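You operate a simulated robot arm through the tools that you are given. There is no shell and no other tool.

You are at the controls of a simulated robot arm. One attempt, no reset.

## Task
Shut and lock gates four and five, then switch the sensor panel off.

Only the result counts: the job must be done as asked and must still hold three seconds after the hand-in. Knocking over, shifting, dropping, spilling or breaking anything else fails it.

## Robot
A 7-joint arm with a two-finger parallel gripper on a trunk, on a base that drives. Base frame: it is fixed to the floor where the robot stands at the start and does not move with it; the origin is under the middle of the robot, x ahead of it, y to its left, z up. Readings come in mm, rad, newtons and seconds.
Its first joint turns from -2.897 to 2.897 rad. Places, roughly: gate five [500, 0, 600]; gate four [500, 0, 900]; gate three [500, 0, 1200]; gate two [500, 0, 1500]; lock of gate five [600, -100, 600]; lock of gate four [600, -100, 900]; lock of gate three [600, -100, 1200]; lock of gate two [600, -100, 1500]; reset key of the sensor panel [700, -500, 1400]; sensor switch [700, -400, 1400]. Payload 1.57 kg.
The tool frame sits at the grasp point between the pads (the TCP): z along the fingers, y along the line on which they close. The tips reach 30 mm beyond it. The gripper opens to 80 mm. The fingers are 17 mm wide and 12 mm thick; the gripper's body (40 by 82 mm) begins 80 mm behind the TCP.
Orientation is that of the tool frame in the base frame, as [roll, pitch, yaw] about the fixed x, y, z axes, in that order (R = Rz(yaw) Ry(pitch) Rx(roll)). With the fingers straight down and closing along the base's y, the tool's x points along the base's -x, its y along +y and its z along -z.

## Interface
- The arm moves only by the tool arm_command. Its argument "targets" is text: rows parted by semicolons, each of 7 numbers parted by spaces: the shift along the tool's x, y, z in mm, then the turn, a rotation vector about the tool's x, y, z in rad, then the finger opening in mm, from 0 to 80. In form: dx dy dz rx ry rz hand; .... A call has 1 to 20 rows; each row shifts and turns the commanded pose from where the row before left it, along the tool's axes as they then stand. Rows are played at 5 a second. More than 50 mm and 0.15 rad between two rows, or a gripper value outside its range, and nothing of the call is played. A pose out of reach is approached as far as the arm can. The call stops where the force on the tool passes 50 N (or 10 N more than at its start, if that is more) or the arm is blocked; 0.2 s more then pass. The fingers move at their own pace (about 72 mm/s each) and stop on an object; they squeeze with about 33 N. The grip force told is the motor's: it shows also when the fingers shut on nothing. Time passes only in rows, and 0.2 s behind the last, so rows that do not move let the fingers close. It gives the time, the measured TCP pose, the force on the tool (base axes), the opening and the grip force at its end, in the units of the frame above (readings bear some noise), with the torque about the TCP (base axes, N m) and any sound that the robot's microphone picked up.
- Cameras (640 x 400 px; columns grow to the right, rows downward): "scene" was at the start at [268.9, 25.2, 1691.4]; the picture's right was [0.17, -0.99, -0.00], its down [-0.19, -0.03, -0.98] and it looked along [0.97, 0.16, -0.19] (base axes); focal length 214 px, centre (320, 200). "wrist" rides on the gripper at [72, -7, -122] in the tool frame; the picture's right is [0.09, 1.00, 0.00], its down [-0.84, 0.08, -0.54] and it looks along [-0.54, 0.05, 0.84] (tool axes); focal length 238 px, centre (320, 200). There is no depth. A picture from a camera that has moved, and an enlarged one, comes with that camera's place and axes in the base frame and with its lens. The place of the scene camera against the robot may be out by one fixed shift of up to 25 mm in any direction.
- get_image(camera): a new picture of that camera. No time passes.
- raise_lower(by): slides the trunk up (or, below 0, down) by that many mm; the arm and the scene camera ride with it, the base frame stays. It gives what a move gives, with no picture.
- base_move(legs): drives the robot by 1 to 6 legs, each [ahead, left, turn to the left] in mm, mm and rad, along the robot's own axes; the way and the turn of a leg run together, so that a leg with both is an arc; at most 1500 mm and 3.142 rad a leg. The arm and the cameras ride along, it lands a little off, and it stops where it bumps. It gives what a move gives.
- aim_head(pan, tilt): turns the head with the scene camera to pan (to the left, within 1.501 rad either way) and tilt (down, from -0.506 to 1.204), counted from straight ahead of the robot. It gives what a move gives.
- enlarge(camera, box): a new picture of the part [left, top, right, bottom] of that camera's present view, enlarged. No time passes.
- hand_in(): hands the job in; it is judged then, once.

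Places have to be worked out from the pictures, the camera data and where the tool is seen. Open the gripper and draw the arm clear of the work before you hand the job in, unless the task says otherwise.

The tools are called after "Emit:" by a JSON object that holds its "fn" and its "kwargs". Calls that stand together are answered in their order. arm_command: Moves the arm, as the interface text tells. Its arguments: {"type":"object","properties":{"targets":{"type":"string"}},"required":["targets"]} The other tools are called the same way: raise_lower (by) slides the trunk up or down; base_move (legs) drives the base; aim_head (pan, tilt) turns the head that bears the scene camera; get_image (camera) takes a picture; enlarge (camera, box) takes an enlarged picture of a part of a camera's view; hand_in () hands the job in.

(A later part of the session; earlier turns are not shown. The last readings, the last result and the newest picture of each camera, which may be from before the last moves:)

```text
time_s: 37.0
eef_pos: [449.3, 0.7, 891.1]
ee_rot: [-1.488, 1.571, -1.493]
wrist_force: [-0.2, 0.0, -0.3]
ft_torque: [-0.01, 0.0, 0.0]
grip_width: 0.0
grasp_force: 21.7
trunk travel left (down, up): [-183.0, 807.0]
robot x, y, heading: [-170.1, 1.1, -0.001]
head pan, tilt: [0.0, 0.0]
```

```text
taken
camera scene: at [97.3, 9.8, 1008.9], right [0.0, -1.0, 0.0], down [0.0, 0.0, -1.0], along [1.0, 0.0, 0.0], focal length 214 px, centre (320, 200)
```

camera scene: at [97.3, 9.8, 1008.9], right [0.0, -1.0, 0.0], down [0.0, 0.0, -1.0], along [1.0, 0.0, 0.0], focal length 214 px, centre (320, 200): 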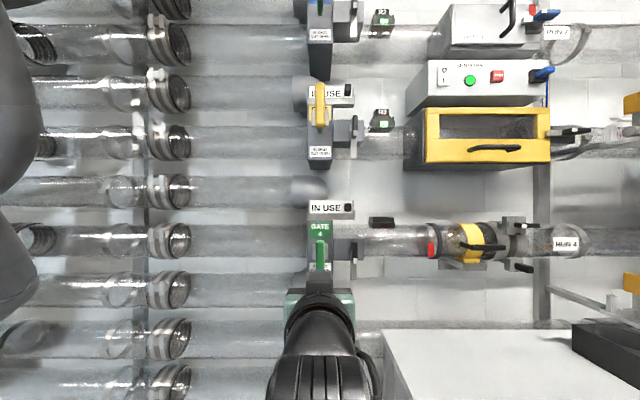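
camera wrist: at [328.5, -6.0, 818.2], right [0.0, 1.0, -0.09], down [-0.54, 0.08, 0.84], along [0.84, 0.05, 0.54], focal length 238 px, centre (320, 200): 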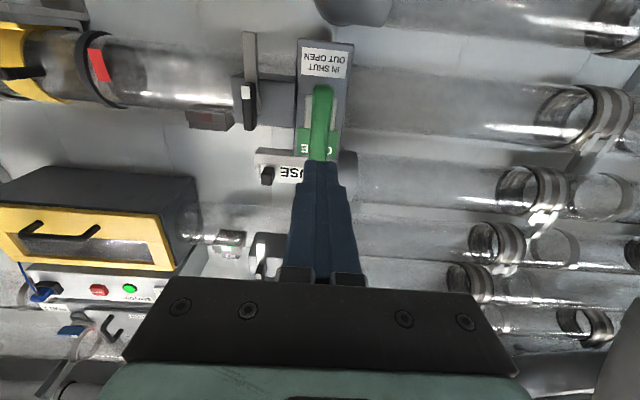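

Now push again with the closer base: quick approach, then small steps.

Emit:
{"fn": "arm_command", "kwargs": {"targets": "0 -2 40 0 0 0 0; 0 0 30 0 0 0 0; 0 0 8 0 0 0 0; 0 0 8 0 0 0 0; 0 0 8 0 0 0 0; 0 0 8 0 0 0 0; 0 0 8 0 0 0 0; 0 0 6 0 0 0 0; 0 0 6 0 0 0 0; 0 0 6 0 0 0 0"}}

Emit:
{"fn": "get_image", "kwargs": {"camera": "wrist"}}

```text
time_s: 38.9
eef_pos: [561.8, -0.7, 890.5]
ee_rot: [-2.573, 1.568, -2.577]
wrist_force: [-22.6, -0.1, -3.7]
ft_torque: [0.05, -0.05, 0.05]
grip_width: 0.0
grasp_force: 20.9
trunk travel left (down, up): [-183.0, 807.0]
robot x, y, heading: [-168.1, 3.4, -0.002]
head pan, tilt: [0.0, 0.0]
stopped in row 9: the force on the tool passed its limit at 66 N (the readings are from after the stop); the commanded pose is now the measured one
```

```text
taken
camera wrist: at [439.7, -8.1, 818.6], right [0.0, 1.0, -0.09], down [-0.54, 0.08, 0.84], along [0.84, 0.05, 0.54], focal length 238 px, centre (320, 200)
```

wrist: 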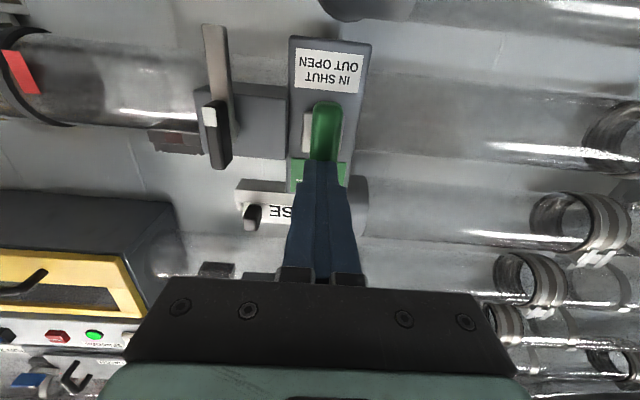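

The handle hit a firm stop at about x=592 (≈95 mm stroke), so it's probably fully in. I retract and check.

Emit:
{"fn": "arm_command", "kwargs": {"targets": "0 0 -20 0 0 0 0; 0 0 -40 0 0 0 0; 20 -25 -35 0 0 0 30; 20 -25 -20 0 0 0 30; 20 -25 0 0 0 0 30; 0 0 0 0 0 0 30"}}

Emit:
{"fn": "enlarge", "kwargs": {"camera": "wrist", "box": [220, 20, 420, 220]}}

Emit:
{"fn": "enlarge", "kwargs": {"camera": "scene", "box": [280, 190, 400, 290]}}

```text
time_s: 40.3
eef_pos: [447.8, -75.7, 828.9]
ee_rot: [-2.919, 1.563, -2.919]
wrist_force: [-0.4, -0.5, -0.2]
ft_torque: [0.02, 0.0, -0.02]
grip_width: 30.2
grasp_force: 0.1
trunk travel left (down, up): [-183.0, 807.0]
robot x, y, heading: [-169.3, 0.6, 0.002]
head pan, tilt: [0.0, 0.0]
```

```text
2.00 times, centred on (320, 120) of wrist
camera zoom: at [325.8, -83.2, 757.8], right [0.0, 1.0, -0.09], down [-0.54, 0.08, 0.84], along [0.84, 0.05, 0.53], focal length 477 px, centre (320, 360)
```

zoom: 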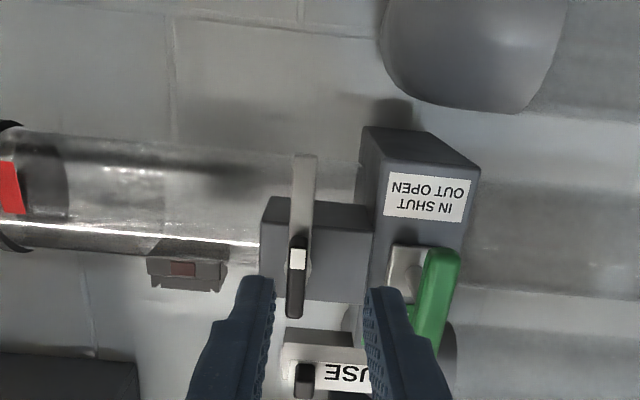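

```text
4.00 times, centred on (340, 240) of scene
camera zoom: at [96.8, 9.7, 1008.9], right [0.0, -1.0, 0.0], down [0.0, 0.0, -1.0], along [1.0, 0.0, 0.0], focal length 858 px, centre (240, 40)
```

zoom: 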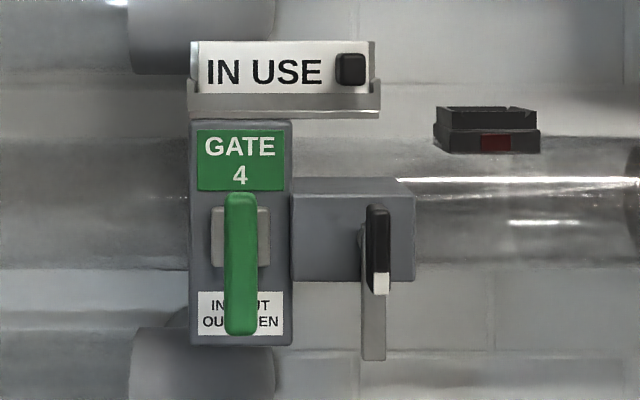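

Gate four's plate now sits against its box. Next I line up with the lock grip at (622, -88, 886), opened to 30 mm, and approach in stages.

Emit:
{"fn": "arm_command", "kwargs": {"targets": "-28 -6 0 0 0 0 30; -29 -6 20 0 0 0 30; 0 0 40 0 0 0 30; 0 0 40 0 0 0 30; 0 0 20 0 0 0 30; 0 0 0 0 0 0 30"}}

Emit:
{"fn": "get_image", "kwargs": {"camera": "wrist"}}

Emit:
{"fn": "enlarge", "kwargs": {"camera": "scene", "box": [280, 190, 400, 290]}}

```text
time_s: 41.7
eef_pos: [569.8, -88.1, 883.9]
ee_rot: [-2.851, 1.563, -2.854]
wrist_force: [-0.3, 0.2, 0.1]
ft_torque: [-0.01, 0.03, -0.02]
grip_width: 30.0
grasp_force: 0.2
trunk travel left (down, up): [-183.0, 807.0]
robot x, y, heading: [-169.9, 1.9, -0.0]
head pan, tilt: [0.0, 0.0]
```

```text
taken
camera wrist: at [448.3, -94.2, 813.1], right [0.0, 1.0, -0.09], down [-0.54, 0.08, 0.84], along [0.84, 0.05, 0.53], focal length 238 px, centre (320, 200)
```

wrist: 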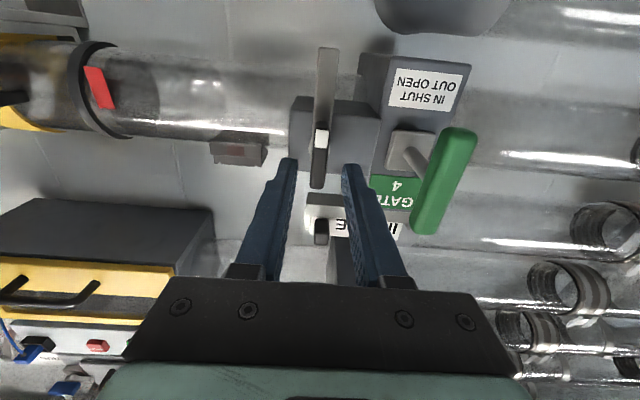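

```text
4.00 times, centred on (340, 240) of scene
camera zoom: at [96.8, 9.7, 1008.9], right [0.0, -1.0, 0.0], down [0.0, 0.0, -1.0], along [1.0, 0.0, 0.0], focal length 858 px, centre (240, 40)
```

zoom: 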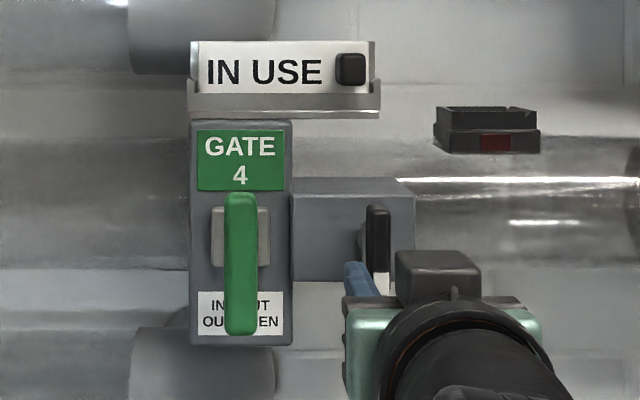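

The grip lies centered between the fingers. I advance 40 mm (tips to ≈x 640, short of the plate at 656) and close.

Emit:
{"fn": "arm_command", "kwargs": {"targets": "-2 0 20 0 0 0 30; 0 0 20 0 0 0 30; 0 0 0 0 0 0 0; 0 0 0 0 0 0 0; 0 0 0 0 0 0 0"}}

Emit:
{"fn": "get_image", "kwargs": {"camera": "wrist"}}

```text
time_s: 42.9
eef_pos: [609.2, -87.8, 886.0]
ee_rot: [-2.875, 1.563, -2.875]
wrist_force: [0.8, 6.4, 0.8]
ft_torque: [0.21, 0.3, 0.38]
grip_width: 13.0
grasp_force: 30.0
trunk travel left (down, up): [-183.0, 807.0]
robot x, y, heading: [-171.2, 0.3, 0.004]
head pan, tilt: [0.0, 0.0]
```

```text
taken
camera wrist: at [487.0, -94.7, 815.3], right [0.0, 1.0, -0.09], down [-0.54, 0.08, 0.84], along [0.84, 0.05, 0.53], focal length 238 px, centre (320, 200)
```

wrist: 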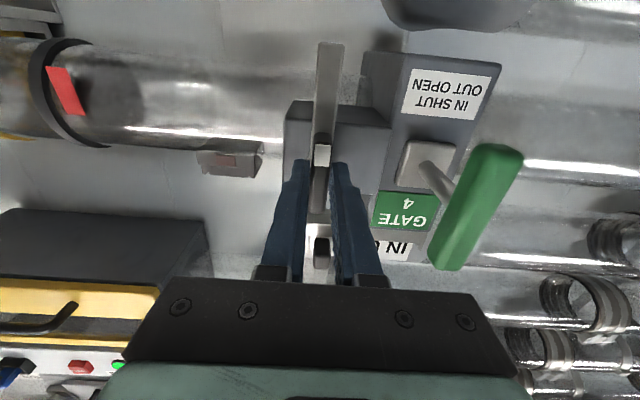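

Gripped at 13 mm. I start turning the grip about tool +z so that the bar swings toward the gate, in small steps, watching force and torque.

Emit:
{"fn": "arm_command", "kwargs": {"targets": "0 0 0 0 0 0.08 0; 0 0 0 0 0 0.08 0; 0 0 0 0 0 0.08 0; 0 0 0 0 0 0.08 0; 0 0 0 0 0 0.08 0"}}

Emit:
{"fn": "get_image", "kwargs": {"camera": "wrist"}}

Emit:
{"fn": "enlarge", "kwargs": {"camera": "scene", "box": [280, 190, 400, 290]}}

```text
time_s: 44.1
eef_pos: [610.6, -86.3, 886.7]
ee_rot: [1.589, 1.173, 1.588]
wrist_force: [6.2, 12.1, -0.2]
ft_torque: [-0.03, -0.69, 0.19]
grip_width: 12.7
grasp_force: 29.8
trunk travel left (down, up): [-183.0, 807.0]
robot x, y, heading: [-167.3, 4.0, 0.003]
head pan, tilt: [0.0, 0.0]
```

```text
taken
camera wrist: at [487.0, -64.7, 818.6], right [0.0, 0.95, 0.3], down [-0.54, -0.25, 0.81], along [0.84, -0.16, 0.51], focal length 238 px, centre (320, 200)
```

wrist: 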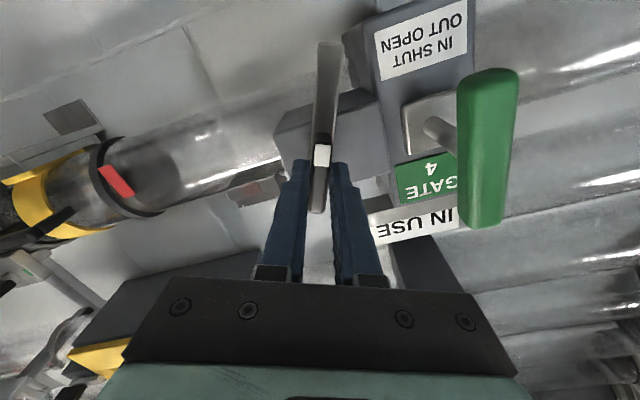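

```text
4.00 times, centred on (340, 240) of scene
camera zoom: at [96.9, 10.8, 1008.8], right [0.0, -1.0, 0.0], down [0.0, 0.0, -1.0], along [1.0, 0.0, 0.0], focal length 858 px, centre (240, 40)
```

zoom: 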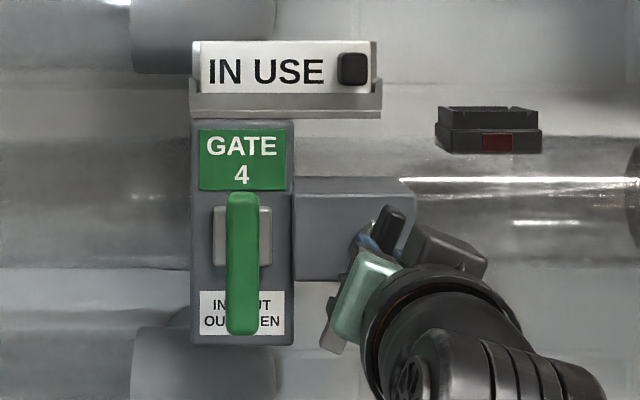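

The bar swings toward the gate as expected. I continue the turn.

Emit:
{"fn": "arm_command", "kwargs": {"targets": "0 0 0 0 0 0.08 0; 0 0 0 0 0 0.08 0; 0 0 0 0 0 0.08 0; 0 0 0 0 0 0.08 0; 0 0 0 0 0 0.08 0; 0 0 0 0 0 0.08 0; 0 0 0 0 0 0.08 0"}}

Emit:
{"fn": "enlarge", "kwargs": {"camera": "scene", "box": [280, 190, 400, 290]}}

```text
time_s: 45.7
eef_pos: [609.5, -84.8, 887.3]
ee_rot: [1.577, 0.616, 1.576]
wrist_force: [14.8, 15.5, 8.5]
ft_torque: [-0.06, -0.71, -0.09]
grip_width: 13.0
grasp_force: 30.0
trunk travel left (down, up): [-183.0, 807.0]
robot x, y, heading: [-168.4, -0.7, 0.001]
head pan, tilt: [0.0, 0.0]
```

```text
4.00 times, centred on (340, 240) of scene
camera zoom: at [96.9, 11.1, 1008.9], right [0.0, -1.0, 0.0], down [0.0, 0.0, -1.0], along [1.0, 0.0, 0.0], focal length 858 px, centre (240, 40)
```

zoom: 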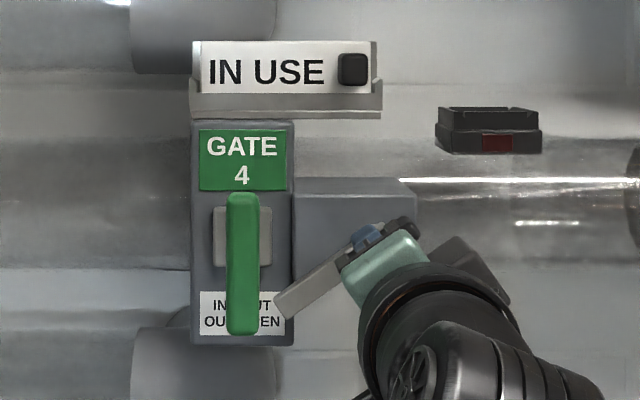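

The bar is past halfway. I ease the lateral load by a small shift and complete the remaining ~0.62 rad.

Emit:
{"fn": "arm_command", "kwargs": {"targets": "1.6 2.9 1.5 0 0 0 0; 0 0 0 0 0 0.08 0; 0 0 0 0 0 0.08 0; 0 0 0 0 0 0.08 0; 0 0 0 0 0 0.08 0; 0 0 0 0 0 0.08 0; 0 0 0 0 0 0.08 0; 0 0 0 0 0 0.08 0; 0 0 0 0 0 0.06 0"}}

Emit:
{"fn": "enlarge", "kwargs": {"camera": "scene", "box": [280, 190, 400, 290]}}

Emit:
{"fn": "get_image", "kwargs": {"camera": "wrist"}}

```text
time_s: 47.7
eef_pos: [609.1, -84.5, 889.9]
ee_rot: [1.578, -0.005, 1.57]
wrist_force: [-14.7, 14.6, 2.4]
ft_torque: [-0.42, -0.32, 0.43]
grip_width: 12.7
grasp_force: 29.5
trunk travel left (down, up): [-183.0, 807.0]
robot x, y, heading: [-169.9, -0.5, 0.001]
head pan, tilt: [0.0, 0.0]
```

```text
4.00 times, centred on (340, 240) of scene
camera zoom: at [95.4, 10.9, 1009.4], right [0.0, -1.0, 0.0], down [0.0, 0.0, -1.0], along [1.0, 0.0, 0.0], focal length 858 px, centre (240, 40)
```

zoom: 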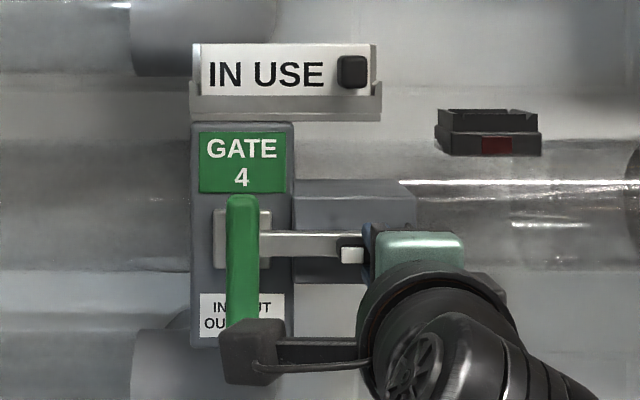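

```text
taken
camera wrist: at [487.8, -12.3, 884.2], right [0.0, 0.09, 1.0], down [-0.54, -0.84, 0.08], along [0.84, -0.54, 0.04], focal length 238 px, centre (320, 200)
```

wrist: 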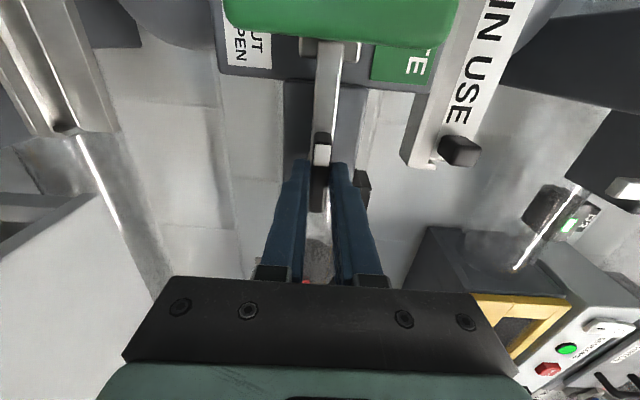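

The bar is now horizontal and in front of the gate plate, and the torque suggests a stop. I nudge 0.05 rad more to seat it, then release.

Emit:
{"fn": "arm_command", "kwargs": {"targets": "0 0 0 0 0 0.05 0; 0 0 0 0 0 0 0"}}

```text
time_s: 48.3
eef_pos: [610.0, -85.9, 890.3]
ee_rot: [1.574, -0.056, 1.567]
wrist_force: [-7.4, 12.3, 4.9]
ft_torque: [-0.57, -0.35, 0.41]
grip_width: 13.7
grasp_force: 30.5
trunk travel left (down, up): [-183.0, 807.0]
robot x, y, heading: [-169.8, -2.5, -0.002]
head pan, tilt: [0.0, 0.0]
```

The fingers begin to pry (13.7 mm), so the lock is at its stop. I open and retract straight back.

Emit:
{"fn": "arm_command", "kwargs": {"targets": "0 0 0 0 0 -0.05 30; 0 0 0 0 0 0 30; 0 0 -30 0 0 0 30; 0 0 -40 0 0 0 30; 0 0 -40 0 0 0 30; 0 0 -40 0 0 0 30; 0 0 0 0 0 0 30"}}

Emit:
{"fn": "get_image", "kwargs": {"camera": "wrist"}}

Emit:
{"fn": "enlarge", "kwargs": {"camera": "scene", "box": [280, 190, 400, 290]}}

```text
time_s: 49.9
eef_pos: [458.7, -83.7, 888.6]
ee_rot: [1.578, -0.007, 1.569]
wrist_force: [0.8, -0.2, -0.2]
ft_torque: [0.0, -0.01, 0.0]
grip_width: 30.0
grasp_force: 0.1
trunk travel left (down, up): [-183.0, 807.0]
robot x, y, heading: [-170.0, -1.2, -0.0]
head pan, tilt: [0.0, 0.0]
```

```text
taken
camera wrist: at [337.8, -11.7, 882.7], right [0.01, 0.09, 1.0], down [-0.54, -0.84, 0.08], along [0.84, -0.54, 0.04], focal length 238 px, centre (320, 200)
```

wrist: 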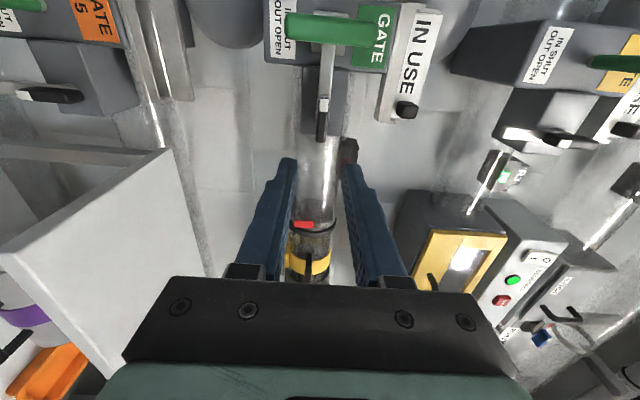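

```text
4.00 times, centred on (340, 240) of scene
camera zoom: at [96.7, 9.7, 1008.9], right [0.0, -1.0, 0.0], down [0.0, 0.0, -1.0], along [1.0, 0.0, 0.0], focal length 858 px, centre (240, 40)
```

zoom: 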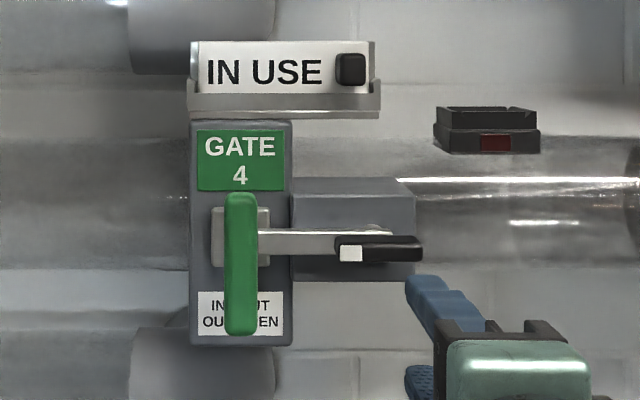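

Gate four is shut and its bar is locked across the plate. Now I turn the tool back to level, retract, and lower toward gate five (T-bar est. (505,-2,572), white table at y<-205, x>560, z≈580).

Emit:
{"fn": "arm_command", "kwargs": {"targets": "0 0 -30 0 0 -0.145 0; 0 0 -40 0 0 -0.145 0; 0 0 0 0 0 -0.145 0; 0 0 0 0 0 -0.145 0; 0 0 0 0 0 -0.145 0; 0 0 0 0 0 -0.145 0; 0 0 0 0 0 -0.145 0; 0 0 0 0 0 -0.145 0; 0 0 0 0 0 -0.145 0; 0 0 0 0 0 -0.145 0; 0 0 0 0 0 -0.115 0; 0 0 0 0 0 0 0"}}

Emit:
{"fn": "raise_lower", "kwargs": {"by": -180}}

Emit:
{"fn": "get_image", "kwargs": {"camera": "wrist"}}

Emit:
{"fn": "get_image", "kwargs": {"camera": "scene"}}

```text
time_s: 52.5
eef_pos: [389.6, -86.8, 888.6]
ee_rot: [2.201, 1.558, 2.2]
wrist_force: [0.6, 0.3, -0.1]
ft_torque: [0.04, -0.01, -0.02]
grip_width: 0.0
grasp_force: 21.3
trunk travel left (down, up): [-183.0, 807.0]
robot x, y, heading: [-169.5, -0.8, -0.002]
head pan, tilt: [0.0, 0.0]
```

```text
time_s: 54.5
eef_pos: [390.5, -84.5, 708.8]
ee_rot: [2.109, 1.556, 2.106]
wrist_force: [-0.6, 0.1, 0.3]
ft_torque: [-0.03, 0.02, -0.02]
grip_width: 0.0
grasp_force: 21.3
trunk travel left (down, up): [-3.0, 987.0]
robot x, y, heading: [-176.9, -1.4, -0.001]
head pan, tilt: [0.0, 0.0]
```

```text
taken
camera wrist: at [267.7, -90.8, 638.1], right [0.0, 1.0, -0.08], down [-0.54, 0.07, 0.84], along [0.84, 0.04, 0.53], focal length 238 px, centre (320, 200)
```

wrist: 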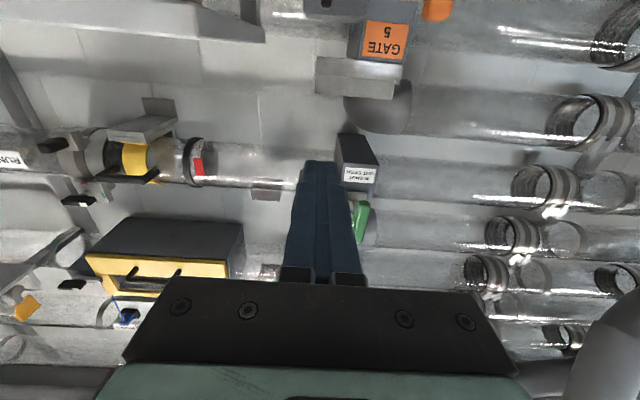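

```text
taken
camera scene: at [96.7, 9.7, 828.9], right [0.0, -1.0, 0.0], down [0.0, 0.0, -1.0], along [1.0, 0.0, 0.0], focal length 214 px, centre (320, 200)
```

scene: 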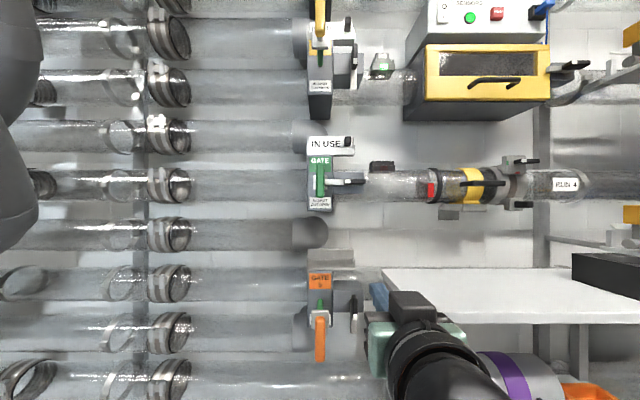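

The trunk is at the bottom; I lower the arm 135 mm to gate five's level while staying back.

Emit:
{"fn": "arm_command", "kwargs": {"targets": "34 0 0 0 0 0 0; 34 0 0 0 0 0 0; 34 0 0 0 0 0 0; 33 0 0 0 0 0 0; 0 0 0 0 0 0 0"}}

Emit:
{"fn": "get_image", "kwargs": {"camera": "wrist"}}

Emit:
{"fn": "enlarge", "kwargs": {"camera": "scene", "box": [260, 240, 420, 380]}}

```text
time_s: 55.7
eef_pos: [388.8, -84.3, 572.8]
ee_rot: [2.1, 1.557, 2.096]
wrist_force: [0.4, -0.4, 0.4]
ft_torque: [-0.02, 0.01, -0.01]
grip_width: 0.1
grasp_force: 20.9
trunk travel left (down, up): [-3.0, 987.0]
robot x, y, heading: [-172.1, -1.7, -0.001]
head pan, tilt: [0.0, 0.0]
```

```text
taken
camera wrist: at [266.5, -89.0, 501.5], right [0.0, 1.0, -0.08], down [-0.54, 0.07, 0.84], along [0.84, 0.04, 0.53], focal length 238 px, centre (320, 200)
```

wrist: 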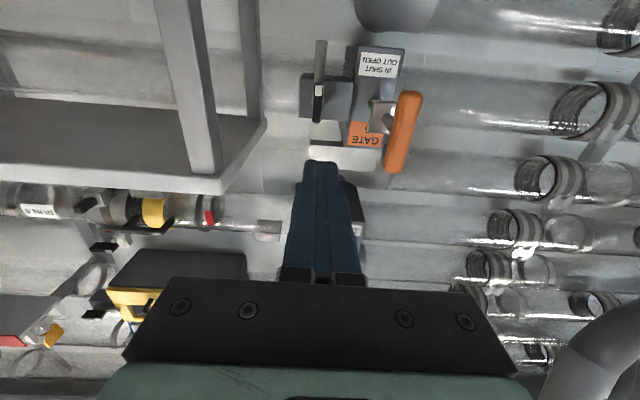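

```text
2.86 times, centred on (340, 310) of scene
camera zoom: at [96.7, 9.7, 828.9], right [0.0, -1.0, 0.0], down [0.0, 0.0, -1.0], along [1.0, 0.0, 0.0], focal length 613 px, centre (263, -114)
```

zoom: 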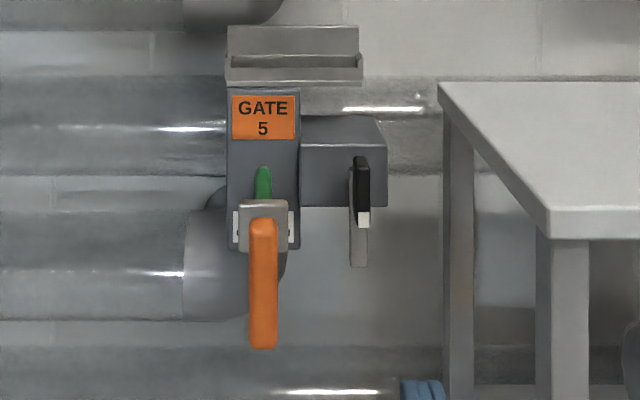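

I enlarge the wrist view to measure gate five's T-bar and lock.

Emit:
{"fn": "enlarge", "kwargs": {"camera": "wrist", "box": [280, 30, 440, 180]}}

```text
2.67 times, centred on (360, 105) of wrist
camera zoom: at [266.5, -89.0, 501.5], right [0.0, 1.0, -0.08], down [-0.54, 0.07, 0.84], along [0.84, 0.04, 0.53], focal length 636 px, centre (213, 453)
```

zoom: 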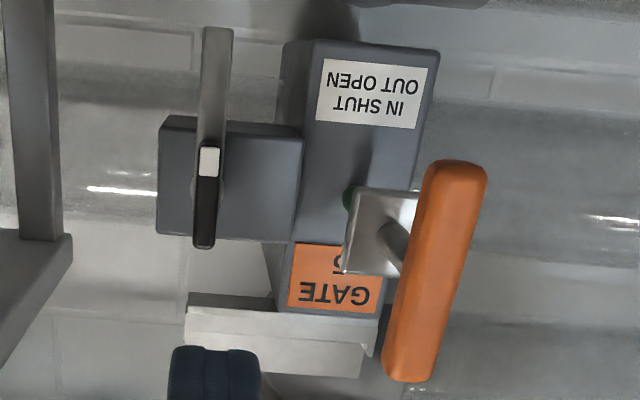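

T5 ≈ (502, -2, 567), lock grip 5 ≈ (622, -88, 568). I line up with T5 and push it in, as with gate four.

Emit:
{"fn": "arm_command", "kwargs": {"targets": "3 41 0 0 0 0 0; 2 41 0 0 0 0 0; 0 0 30 0 0 0 0; 0 0 25 0 0 0 0; 0 0 15 0 0 0 0; 0 0 10 0 0 0 0; 0 0 0 0 0 0 0"}}

Emit:
{"fn": "get_image", "kwargs": {"camera": "wrist"}}

```text
time_s: 57.3
eef_pos: [470.5, -1.0, 568.8]
ee_rot: [2.076, 1.555, 2.073]
wrist_force: [0.4, 0.3, -0.1]
ft_torque: [0.01, -0.02, 0.02]
grip_width: 0.0
grasp_force: 21.9
trunk travel left (down, up): [-3.0, 987.0]
robot x, y, heading: [-173.6, -1.0, 0.002]
head pan, tilt: [0.0, 0.0]
```

```text
taken
camera wrist: at [347.9, -6.2, 498.0], right [0.0, 1.0, -0.08], down [-0.54, 0.07, 0.84], along [0.84, 0.04, 0.53], focal length 238 px, centre (320, 200)
```

wrist: 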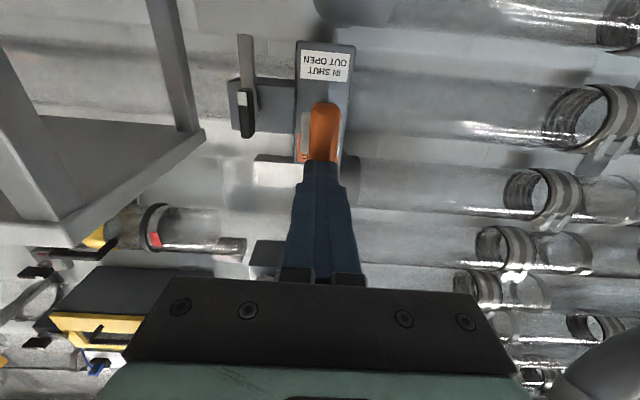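

The fingers are just at the T-bar. I push on in 8–10 mm steps.

Emit:
{"fn": "arm_command", "kwargs": {"targets": "0 0 10 0 0 0 0; 0 0 10 0 0 0 0; 0 0 10 0 0 0 0; 0 0 10 0 0 0 0; 0 0 10 0 0 0 0; 0 0 10 0 0 0 0; 0 0 8 0 0 0 0; 0 0 8 0 0 0 0; 0 0 8 0 0 0 0; 0 0 6 0 0 0 0; 0 0 6 0 0 0 0; 0 0 6 0 0 0 0"}}

Emit:
{"fn": "get_image", "kwargs": {"camera": "wrist"}}

```text
time_s: 59.7
eef_pos: [562.2, -4.8, 567.8]
ee_rot: [2.182, 1.557, 2.176]
wrist_force: [-9.4, 0.7, 0.4]
ft_torque: [0.02, -0.07, 0.05]
grip_width: 0.0
grasp_force: 21.4
trunk travel left (down, up): [-3.0, 987.0]
robot x, y, heading: [-171.8, -0.8, 0.001]
head pan, tilt: [0.0, 0.0]
stopped in row 12: the force on the tool passed its limit at 70 N (the readings are from after the stop); the commanded pose is now the measured one
```

```text
taken
camera wrist: at [439.3, -8.6, 497.1], right [0.01, 1.0, -0.08], down [-0.53, 0.07, 0.84], along [0.84, 0.04, 0.53], focal length 238 px, centre (320, 200)
```

wrist: 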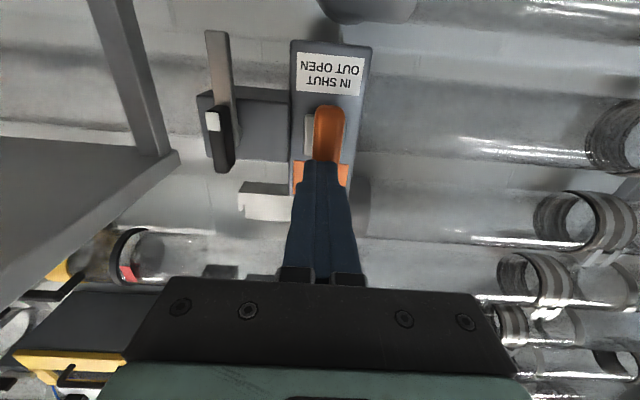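

Same stop position (x≈592 at tips), so gate five is in. I retract, open to 30 mm and shift in front of its lock.

Emit:
{"fn": "arm_command", "kwargs": {"targets": "0 0 -30 0 0 0 0; 0 0 -40 0 0 0 0; 0 0 -40 0 0 0 0; 0 -42 0 0 0 0 30; 0 -42 0 0 0 0 30; 0 0 0 0 0 0 30; 0 0 0 0 0 0 30"}}

Emit:
{"fn": "enlarge", "kwargs": {"camera": "wrist", "box": [240, 30, 400, 230]}}

Emit:
{"fn": "enlarge", "kwargs": {"camera": "scene", "box": [260, 240, 420, 380]}}

```text
time_s: 61.3
eef_pos: [451.1, -85.5, 568.5]
ee_rot: [2.291, 1.554, 2.286]
wrist_force: [0.5, 0.7, -0.2]
ft_torque: [0.01, -0.02, 0.03]
grip_width: 29.9
grasp_force: 0.1
trunk travel left (down, up): [-3.0, 987.0]
robot x, y, heading: [-171.2, -0.9, -0.001]
head pan, tilt: [0.0, 0.0]
```

```text
2.00 times, centred on (320, 130) of wrist
camera zoom: at [328.6, -90.8, 497.5], right [0.0, 1.0, -0.08], down [-0.53, 0.07, 0.84], along [0.85, 0.04, 0.53], focal length 477 px, centre (320, 340)
```

zoom: 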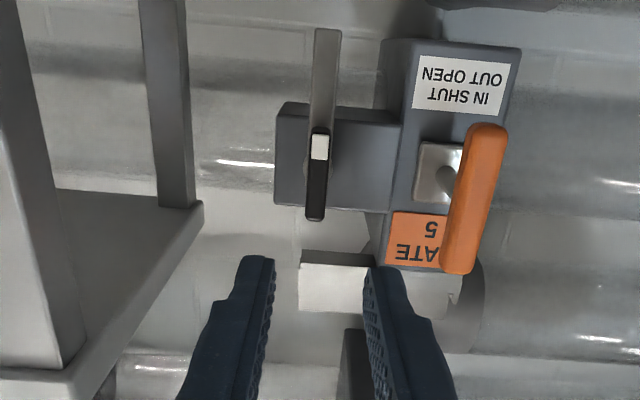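

```text
2.86 times, centred on (340, 310) of scene
camera zoom: at [96.2, 9.6, 828.9], right [0.0, -1.0, 0.0], down [0.0, 0.0, -1.0], along [1.0, 0.0, 0.0], focal length 613 px, centre (263, -114)
```

zoom: 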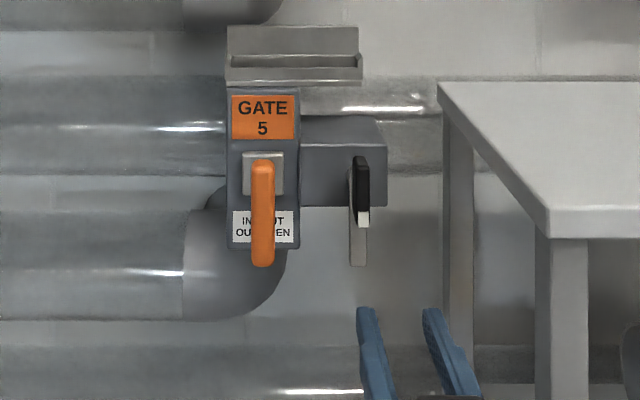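

The lock grip is at about (622, -87, 568), straight ahead. I advance with the fingers straddling it.

Emit:
{"fn": "arm_command", "kwargs": {"targets": "-1 -0.5 40 0 0 0 30; 0 0 40 0 0 0 30; 0 0 38 0 0 0 30; 0 0 0 0 0 0 30"}}

Emit:
{"fn": "get_image", "kwargs": {"camera": "wrist"}}

```text
time_s: 62.3
eef_pos: [570.2, -88.0, 567.1]
ee_rot: [2.272, 1.554, 2.269]
wrist_force: [0.0, -0.3, 0.0]
ft_torque: [0.0, 0.01, 0.0]
grip_width: 30.0
grasp_force: 0.2
trunk travel left (down, up): [-3.0, 987.0]
robot x, y, heading: [-170.6, 2.0, -0.004]
head pan, tilt: [0.0, 0.0]
```

```text
taken
camera wrist: at [448.5, -91.5, 496.9], right [0.0, 1.0, -0.08], down [-0.53, 0.07, 0.84], along [0.85, 0.04, 0.53], focal length 238 px, centre (320, 200)
```

wrist: 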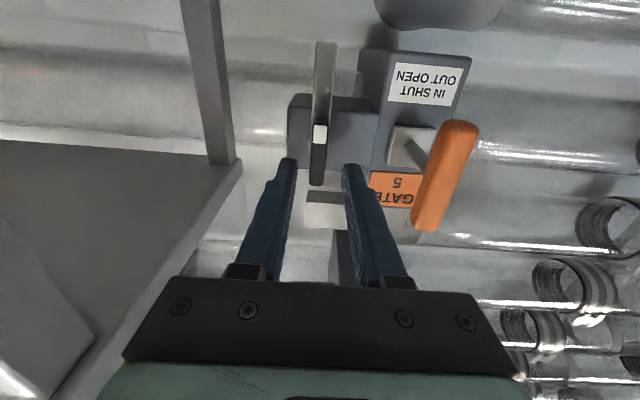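

Centered. I advance the last 39 mm and close on the grip.

Emit:
{"fn": "arm_command", "kwargs": {"targets": "-1 0.5 20 0 0 0 30; 0 0 19 0 0 0 30; 0 0 0 0 0 0 0; 0 0 0 0 0 0 0; 0 0 0 0 0 0 0"}}

```text
time_s: 63.5
eef_pos: [608.2, -88.2, 565.9]
ee_rot: [2.269, 1.556, 2.262]
wrist_force: [5.0, -2.9, -0.4]
ft_torque: [0.01, -0.13, 0.2]
grip_width: 12.7
grasp_force: 29.7
trunk travel left (down, up): [-3.0, 987.0]
robot x, y, heading: [-175.2, -1.6, -0.005]
head pan, tilt: [0.0, 0.0]
```

Gripped (12.7 mm). I turn it in the same direction in steps.

Emit:
{"fn": "arm_command", "kwargs": {"targets": "0 0 0 0 0 0.08 0; 0 0 0 0 0 0.08 0; 0 0 0 0 0 0.08 0; 0 0 0 0 0 0.08 0; 0 0 0 0 0 0.08 0; 0 0 0 0 0 0.08 0; 0 0 0 0 0 0.08 0; 0 0 0 0 0 0.08 0"}}

Emit:
{"fn": "enlarge", "kwargs": {"camera": "scene", "box": [260, 240, 420, 380]}}

```text
time_s: 65.3
eef_pos: [608.9, -86.7, 568.3]
ee_rot: [1.586, 0.919, 1.579]
wrist_force: [-5.4, 2.7, -2.3]
ft_torque: [-0.06, 0.28, 0.7]
grip_width: 13.0
grasp_force: 29.7
trunk travel left (down, up): [-3.0, 987.0]
robot x, y, heading: [-171.5, -1.2, 0.002]
head pan, tilt: [0.0, 0.0]
```

```text
2.86 times, centred on (340, 310) of scene
camera zoom: at [96.3, 9.7, 828.9], right [0.0, -1.0, 0.0], down [0.0, 0.0, -1.0], along [1.0, 0.0, 0.0], focal length 613 px, centre (263, -114)
```

zoom: 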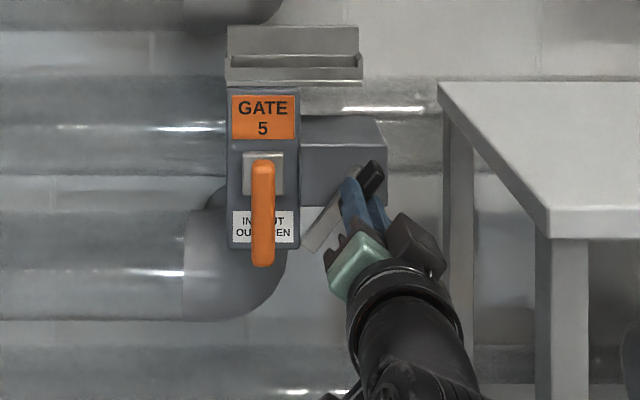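

Low forces, and the bar follows. I finish the remaining turn (0.93 rad).

Emit:
{"fn": "arm_command", "kwargs": {"targets": "0 0 0 0 0 0.08 0; 0 0 0 0 0 0.08 0; 0 0 0 0 0 0.08 0; 0 0 0 0 0 0.08 0; 0 0 0 0 0 0.08 0; 0 0 0 0 0 0.08 0; 0 0 0 0 0 0.08 0; 0 0 0 0 0 0.08 0; 0 0 0 0 0 0.08 0; 0 0 0 0 0 0.08 0; 0 0 0 0 0 0.08 0; 0 0 0 0 0 0.08 0"}}

Emit:
{"fn": "enlarge", "kwargs": {"camera": "scene", "box": [260, 240, 420, 380]}}

Emit:
{"fn": "get_image", "kwargs": {"camera": "wrist"}}

```text
time_s: 67.9
eef_pos: [609.9, -85.5, 569.4]
ee_rot: [1.578, -0.036, 1.568]
wrist_force: [-7.4, 14.8, 6.9]
ft_torque: [-0.59, -0.42, 0.43]
grip_width: 13.3
grasp_force: 29.9
trunk travel left (down, up): [-3.0, 987.0]
robot x, y, heading: [-167.9, 0.2, 0.006]
head pan, tilt: [0.0, 0.0]
```

```text
2.86 times, centred on (340, 310) of scene
camera zoom: at [95.5, 10.2, 829.3], right [0.0, -1.0, 0.0], down [0.0, 0.0, -1.0], along [1.0, 0.0, 0.0], focal length 613 px, centre (263, -114)
```

zoom: 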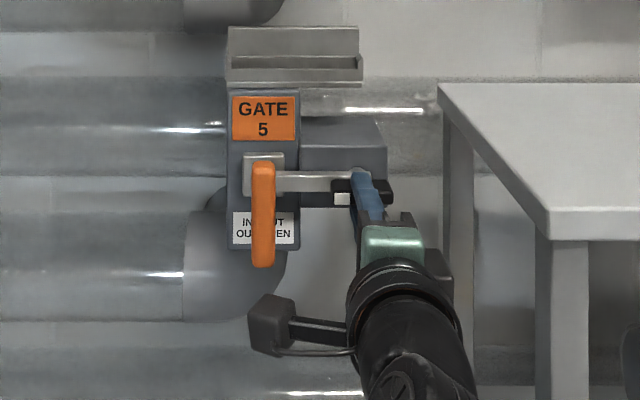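

```text
taken
camera wrist: at [487.4, -13.1, 566.8], right [0.01, 0.06, 1.0], down [-0.54, -0.84, 0.05], along [0.84, -0.54, 0.02], focal length 238 px, centre (320, 200)
```

wrist: 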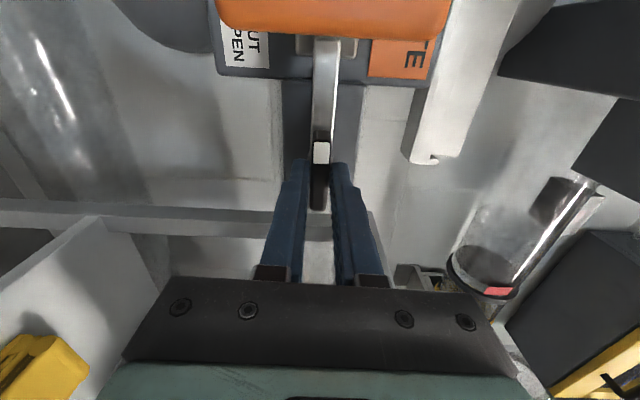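

Gate five's bar is horizontal across its plate and at the stop. I release and retract straight back.

Emit:
{"fn": "arm_command", "kwargs": {"targets": "0 0 0 0 0 -0.03 30; 0 0 0 0 0 0 30; 0 0 -30 0 0 0 30; 0 0 -40 0 0 0 30; 0 0 -40 0 0 0 30; 0 0 -40 0 0 0 30; 0 0 -40 0 0 0 30; 0 0 -30 0 0 0 30; 0 0 0 0 0 0 30"}}

Emit:
{"fn": "enlarge", "kwargs": {"camera": "scene", "box": [260, 140, 420, 380]}}

```text
time_s: 69.9
eef_pos: [388.7, -86.3, 568.5]
ee_rot: [1.58, -0.011, 1.567]
wrist_force: [0.5, 0.1, 0.0]
ft_torque: [0.01, -0.03, 0.01]
grip_width: 30.0
grasp_force: 0.1
trunk travel left (down, up): [-3.0, 987.0]
robot x, y, heading: [-171.7, -3.7, -0.0]
head pan, tilt: [0.0, 0.0]
```

```text
1.67 times, centred on (340, 260) of scene
camera zoom: at [96.2, 9.6, 828.9], right [0.0, -1.0, 0.0], down [0.0, 0.0, -1.0], along [1.0, 0.0, 0.0], focal length 358 px, centre (287, 100)
```

zoom: 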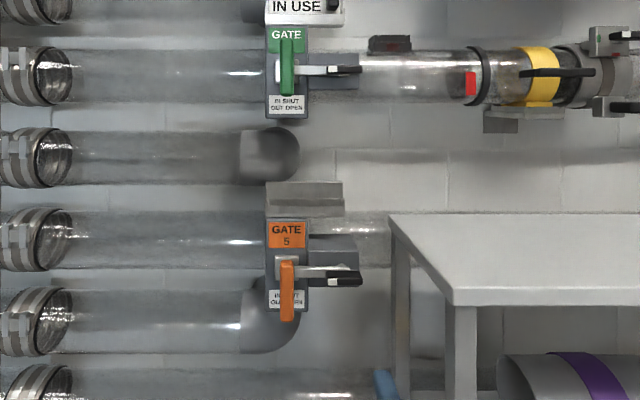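

Both gates are shut and locked. Next is the sensor panel: I turn the tool back level, close the fingers and raise the arm 140 mm, then raise the trunk.

Emit:
{"fn": "arm_command", "kwargs": {"targets": "0 0 0 0 0 -0.145 0; 0 0 0 0 0 -0.145 0; 0 0 0 0 0 -0.145 0; 0 0 0 0 0 -0.145 0; 0 0 0 0 0 -0.145 0; 0 0 0 0 0 -0.145 0; 0 0 0 0 0 -0.145 0; 0 0 0 0 0 -0.145 0; 0 0 0 0 0 -0.145 0; 0 0 0 0 0 -0.145 0; 0 0 0 0 0 -0.12 0; -35 0 0 0 0 0 0; -35 0 0 0 0 0 0; -35 0 0 0 0 0 0; -35 0 0 0 0 0 0; 0 0 0 0 0 0 0"}}

Emit:
{"fn": "raise_lower", "kwargs": {"by": 640}}

Emit:
{"fn": "get_image", "kwargs": {"camera": "scene"}}

Emit:
{"fn": "get_image", "kwargs": {"camera": "wrist"}}

```text
time_s: 73.3
eef_pos: [389.5, -87.9, 707.0]
ee_rot: [2.394, 1.554, 2.387]
wrist_force: [-0.3, 0.4, 1.3]
ft_torque: [-0.01, -0.01, 0.0]
grip_width: 0.2
grasp_force: 21.3
trunk travel left (down, up): [-3.0, 987.0]
robot x, y, heading: [-169.8, 1.1, 0.0]
head pan, tilt: [0.0, 0.0]
```

```text
refused: 640 is not a number from -400 to 400
```

```text
taken
camera scene: at [96.2, 9.6, 828.9], right [0.0, -1.0, 0.0], down [0.0, 0.0, -1.0], along [1.0, 0.0, 0.0], focal length 214 px, centre (320, 200)
```

scene: 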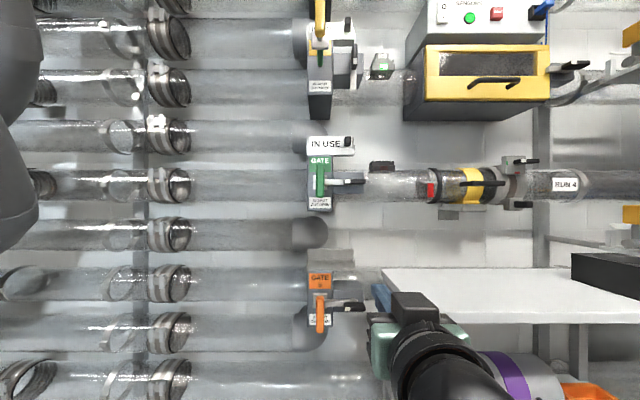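

```text
taken
camera wrist: at [266.6, -93.6, 637.3], right [0.01, 1.0, -0.08], down [-0.53, 0.07, 0.84], along [0.85, 0.04, 0.53], focal length 238 px, centre (320, 200)
```

wrist: 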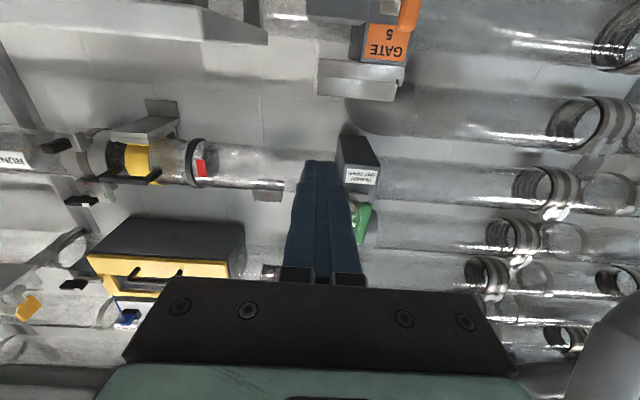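

The raise is limited to 400 mm per call, so I raise in two steps.

Emit:
{"fn": "raise_lower", "kwargs": {"by": 320}}

Emit:
{"fn": "raise_lower", "kwargs": {"by": 320}}

Emit:
{"fn": "get_image", "kwargs": {"camera": "scene"}}

Emit:
{"fn": "get_image", "kwargs": {"camera": "wrist"}}

```text
time_s: 76.5
eef_pos: [388.8, -88.2, 1028.4]
ee_rot: [2.359, 1.557, 2.354]
wrist_force: [1.0, -0.1, 0.1]
ft_torque: [0.01, -0.01, -0.01]
grip_width: 0.0
grasp_force: 21.2
trunk travel left (down, up): [-323.0, 667.0]
robot x, y, heading: [-168.2, -1.4, -0.002]
head pan, tilt: [0.0, 0.0]
```

```text
time_s: 79.6
eef_pos: [388.5, -87.6, 1347.3]
ee_rot: [2.361, 1.557, 2.355]
wrist_force: [-0.4, -1.2, 0.0]
ft_torque: [0.01, 0.03, -0.01]
grip_width: 0.0
grasp_force: 21.3
trunk travel left (down, up): [-643.0, 347.0]
robot x, y, heading: [-170.9, -1.8, -0.003]
head pan, tilt: [0.0, 0.0]
```

```text
taken
camera scene: at [96.3, 9.6, 1468.9], right [0.0, -1.0, 0.0], down [0.0, 0.0, -1.0], along [1.0, 0.0, 0.0], focal length 214 px, centre (320, 200)
```

scene: 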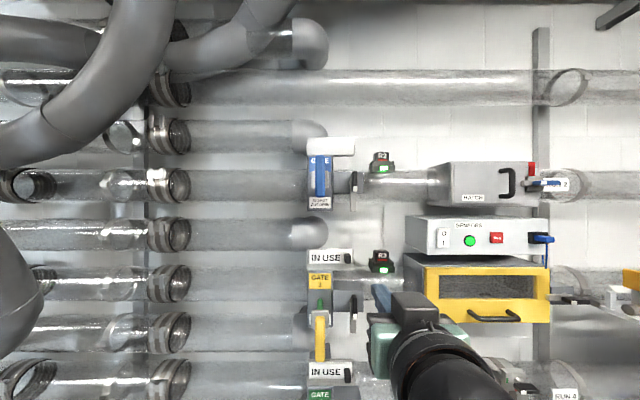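

```text
taken
camera wrist: at [266.6, -93.5, 1277.0], right [0.0, 1.0, -0.08], down [-0.53, 0.07, 0.84], along [0.85, 0.04, 0.53], focal length 238 px, centre (320, 200)
```

wrist: 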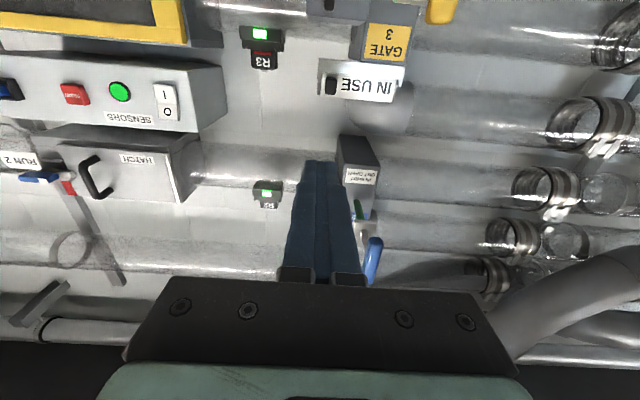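

Emit:
{"fn": "enlarge", "kwargs": {"camera": "scene", "box": [400, 200, 560, 280]}}

Emit:
{"fn": "enlarge", "kwargs": {"camera": "wrist", "box": [40, 50, 240, 150]}}

```text
4.00 times, centred on (480, 240) of scene
camera zoom: at [96.3, 9.6, 1468.9], right [0.0, -1.0, 0.0], down [0.0, 0.0, -1.0], along [1.0, 0.0, 0.0], focal length 858 px, centre (-320, 40)
```

zoom: 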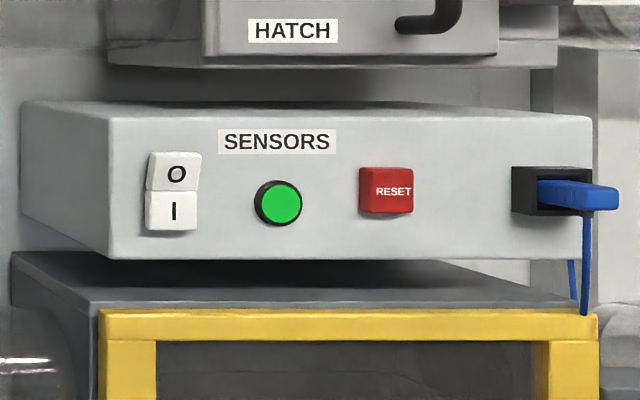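

```text
3.20 times, centred on (140, 100) of wrist
camera zoom: at [266.6, -93.5, 1277.0], right [0.0, 1.0, -0.08], down [-0.53, 0.07, 0.84], along [0.85, 0.04, 0.53], focal length 763 px, centre (896, 520)
```

zoom: 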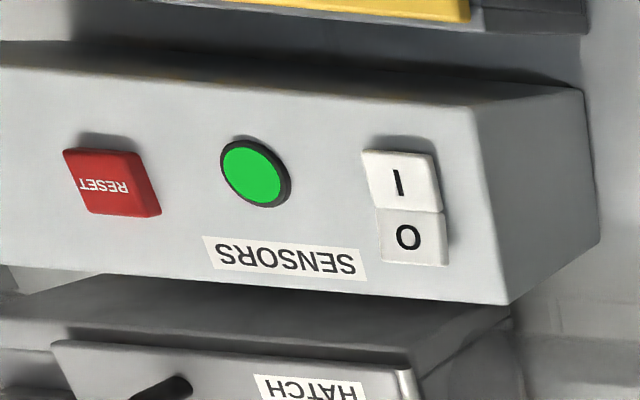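

The rocker's "O" half is up top, near (689, -346, 1386); "I" is pressed now. I shift sideways in front of it, well back from the panel.

Emit:
{"fn": "arm_command", "kwargs": {"targets": "-6.5 -43 0 0 0 0 0; -6.5 -43 0 0 0 0 0; -6.5 -43 0 0 0 0 0; -6.5 -43 0 0 0 0 0; -6.5 -43 0 0 0 0 0; -6.5 -43 0 0 0 0 0; 0 0 0 0 0 0 0"}}

Emit:
{"fn": "get_image", "kwargs": {"camera": "scene"}}

Emit:
{"fn": "get_image", "kwargs": {"camera": "wrist"}}

```text
time_s: 81.2
eef_pos: [387.3, -347.3, 1386.4]
ee_rot: [2.379, 1.557, 2.372]
wrist_force: [0.6, -0.8, 0.6]
ft_torque: [0.01, 0.03, -0.01]
grip_width: 0.0
grasp_force: 21.1
trunk travel left (down, up): [-643.0, 347.0]
robot x, y, heading: [-173.2, 3.5, -0.001]
head pan, tilt: [0.0, 0.0]
```

```text
taken
camera scene: at [96.3, 10.2, 1468.9], right [0.0, -1.0, 0.0], down [0.0, 0.0, -1.0], along [1.0, 0.0, 0.0], focal length 214 px, centre (320, 200)
```

scene: 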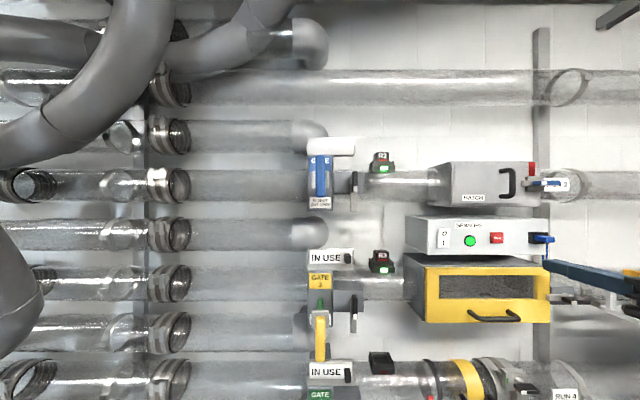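

```text
taken
camera wrist: at [263.7, -352.4, 1315.4], right [0.0, 1.0, -0.08], down [-0.53, 0.07, 0.84], along [0.85, 0.04, 0.53], focal length 238 px, centre (320, 200)
```

wrist: 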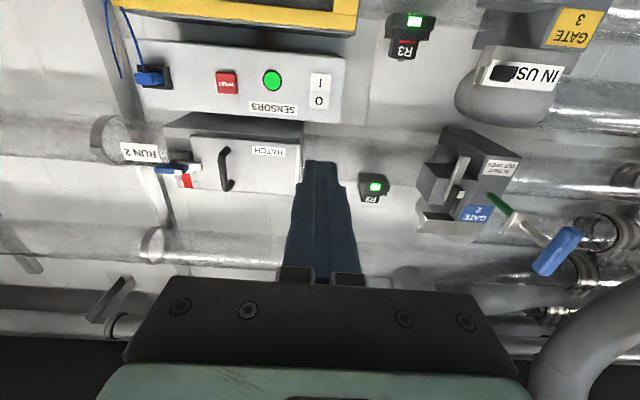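

Emit:
{"fn": "enlarge", "kwargs": {"camera": "wrist", "box": [220, 40, 380, 140]}}

```text
4.00 times, centred on (300, 90) of wrist
camera zoom: at [263.7, -352.4, 1315.4], right [0.0, 1.0, -0.08], down [-0.53, 0.07, 0.84], along [0.85, 0.04, 0.53], focal length 953 px, centre (400, 640)
```

zoom: 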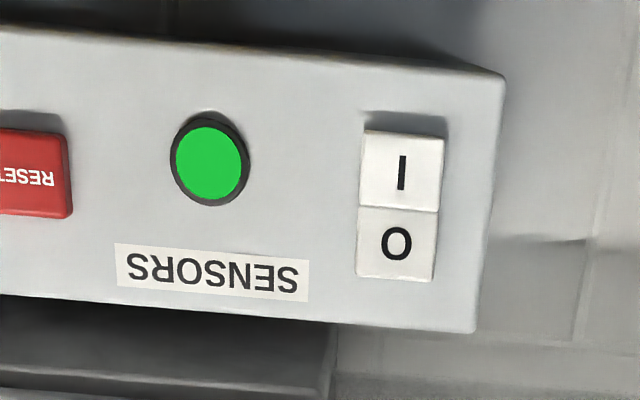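

O is at (694.5, -349, 1388). I drive 120 mm closer so the press is within reach, then re-measure.

Emit:
{"fn": "base_move", "kwargs": {"legs": [[120, 0, 0]]}}

Emit:
{"fn": "get_image", "kwargs": {"camera": "wrist"}}

Emit:
{"fn": "enlarge", "kwargs": {"camera": "wrist", "box": [220, 40, 380, 180]}}

```text
time_s: 82.5
eef_pos: [505.1, -347.6, 1386.2]
ee_rot: [2.383, 1.557, 2.374]
wrist_force: [0.6, -0.8, 0.0]
ft_torque: [0.0, 0.01, -0.07]
grip_width: 0.1
grasp_force: 21.3
trunk travel left (down, up): [-643.0, 347.0]
robot x, y, heading: [-53.3, -1.9, 0.002]
head pan, tilt: [0.0, 0.0]
```

```text
taken
camera wrist: at [383.8, -352.6, 1315.0], right [0.01, 1.0, -0.08], down [-0.53, 0.07, 0.84], along [0.85, 0.04, 0.53], focal length 238 px, centre (320, 200)
```

wrist: 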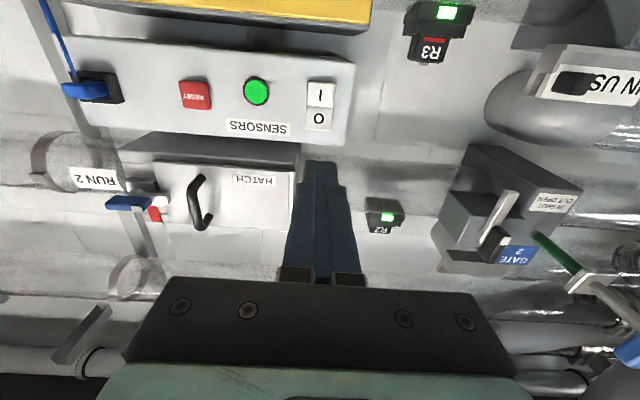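

```text
2.86 times, centred on (300, 110) of wrist
camera zoom: at [383.8, -352.6, 1315.0], right [0.01, 1.0, -0.08], down [-0.53, 0.07, 0.84], along [0.85, 0.04, 0.53], focal length 681 px, centre (377, 457)
```

zoom: 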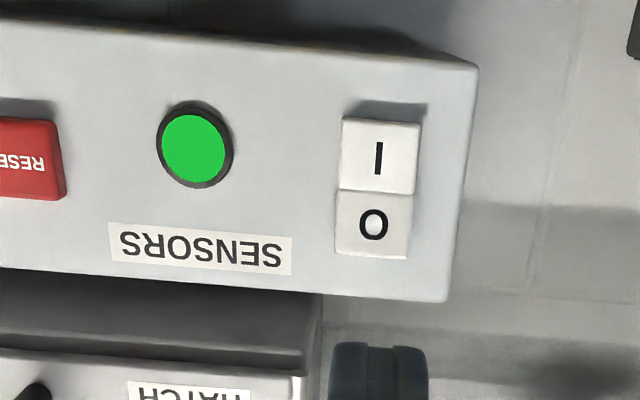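

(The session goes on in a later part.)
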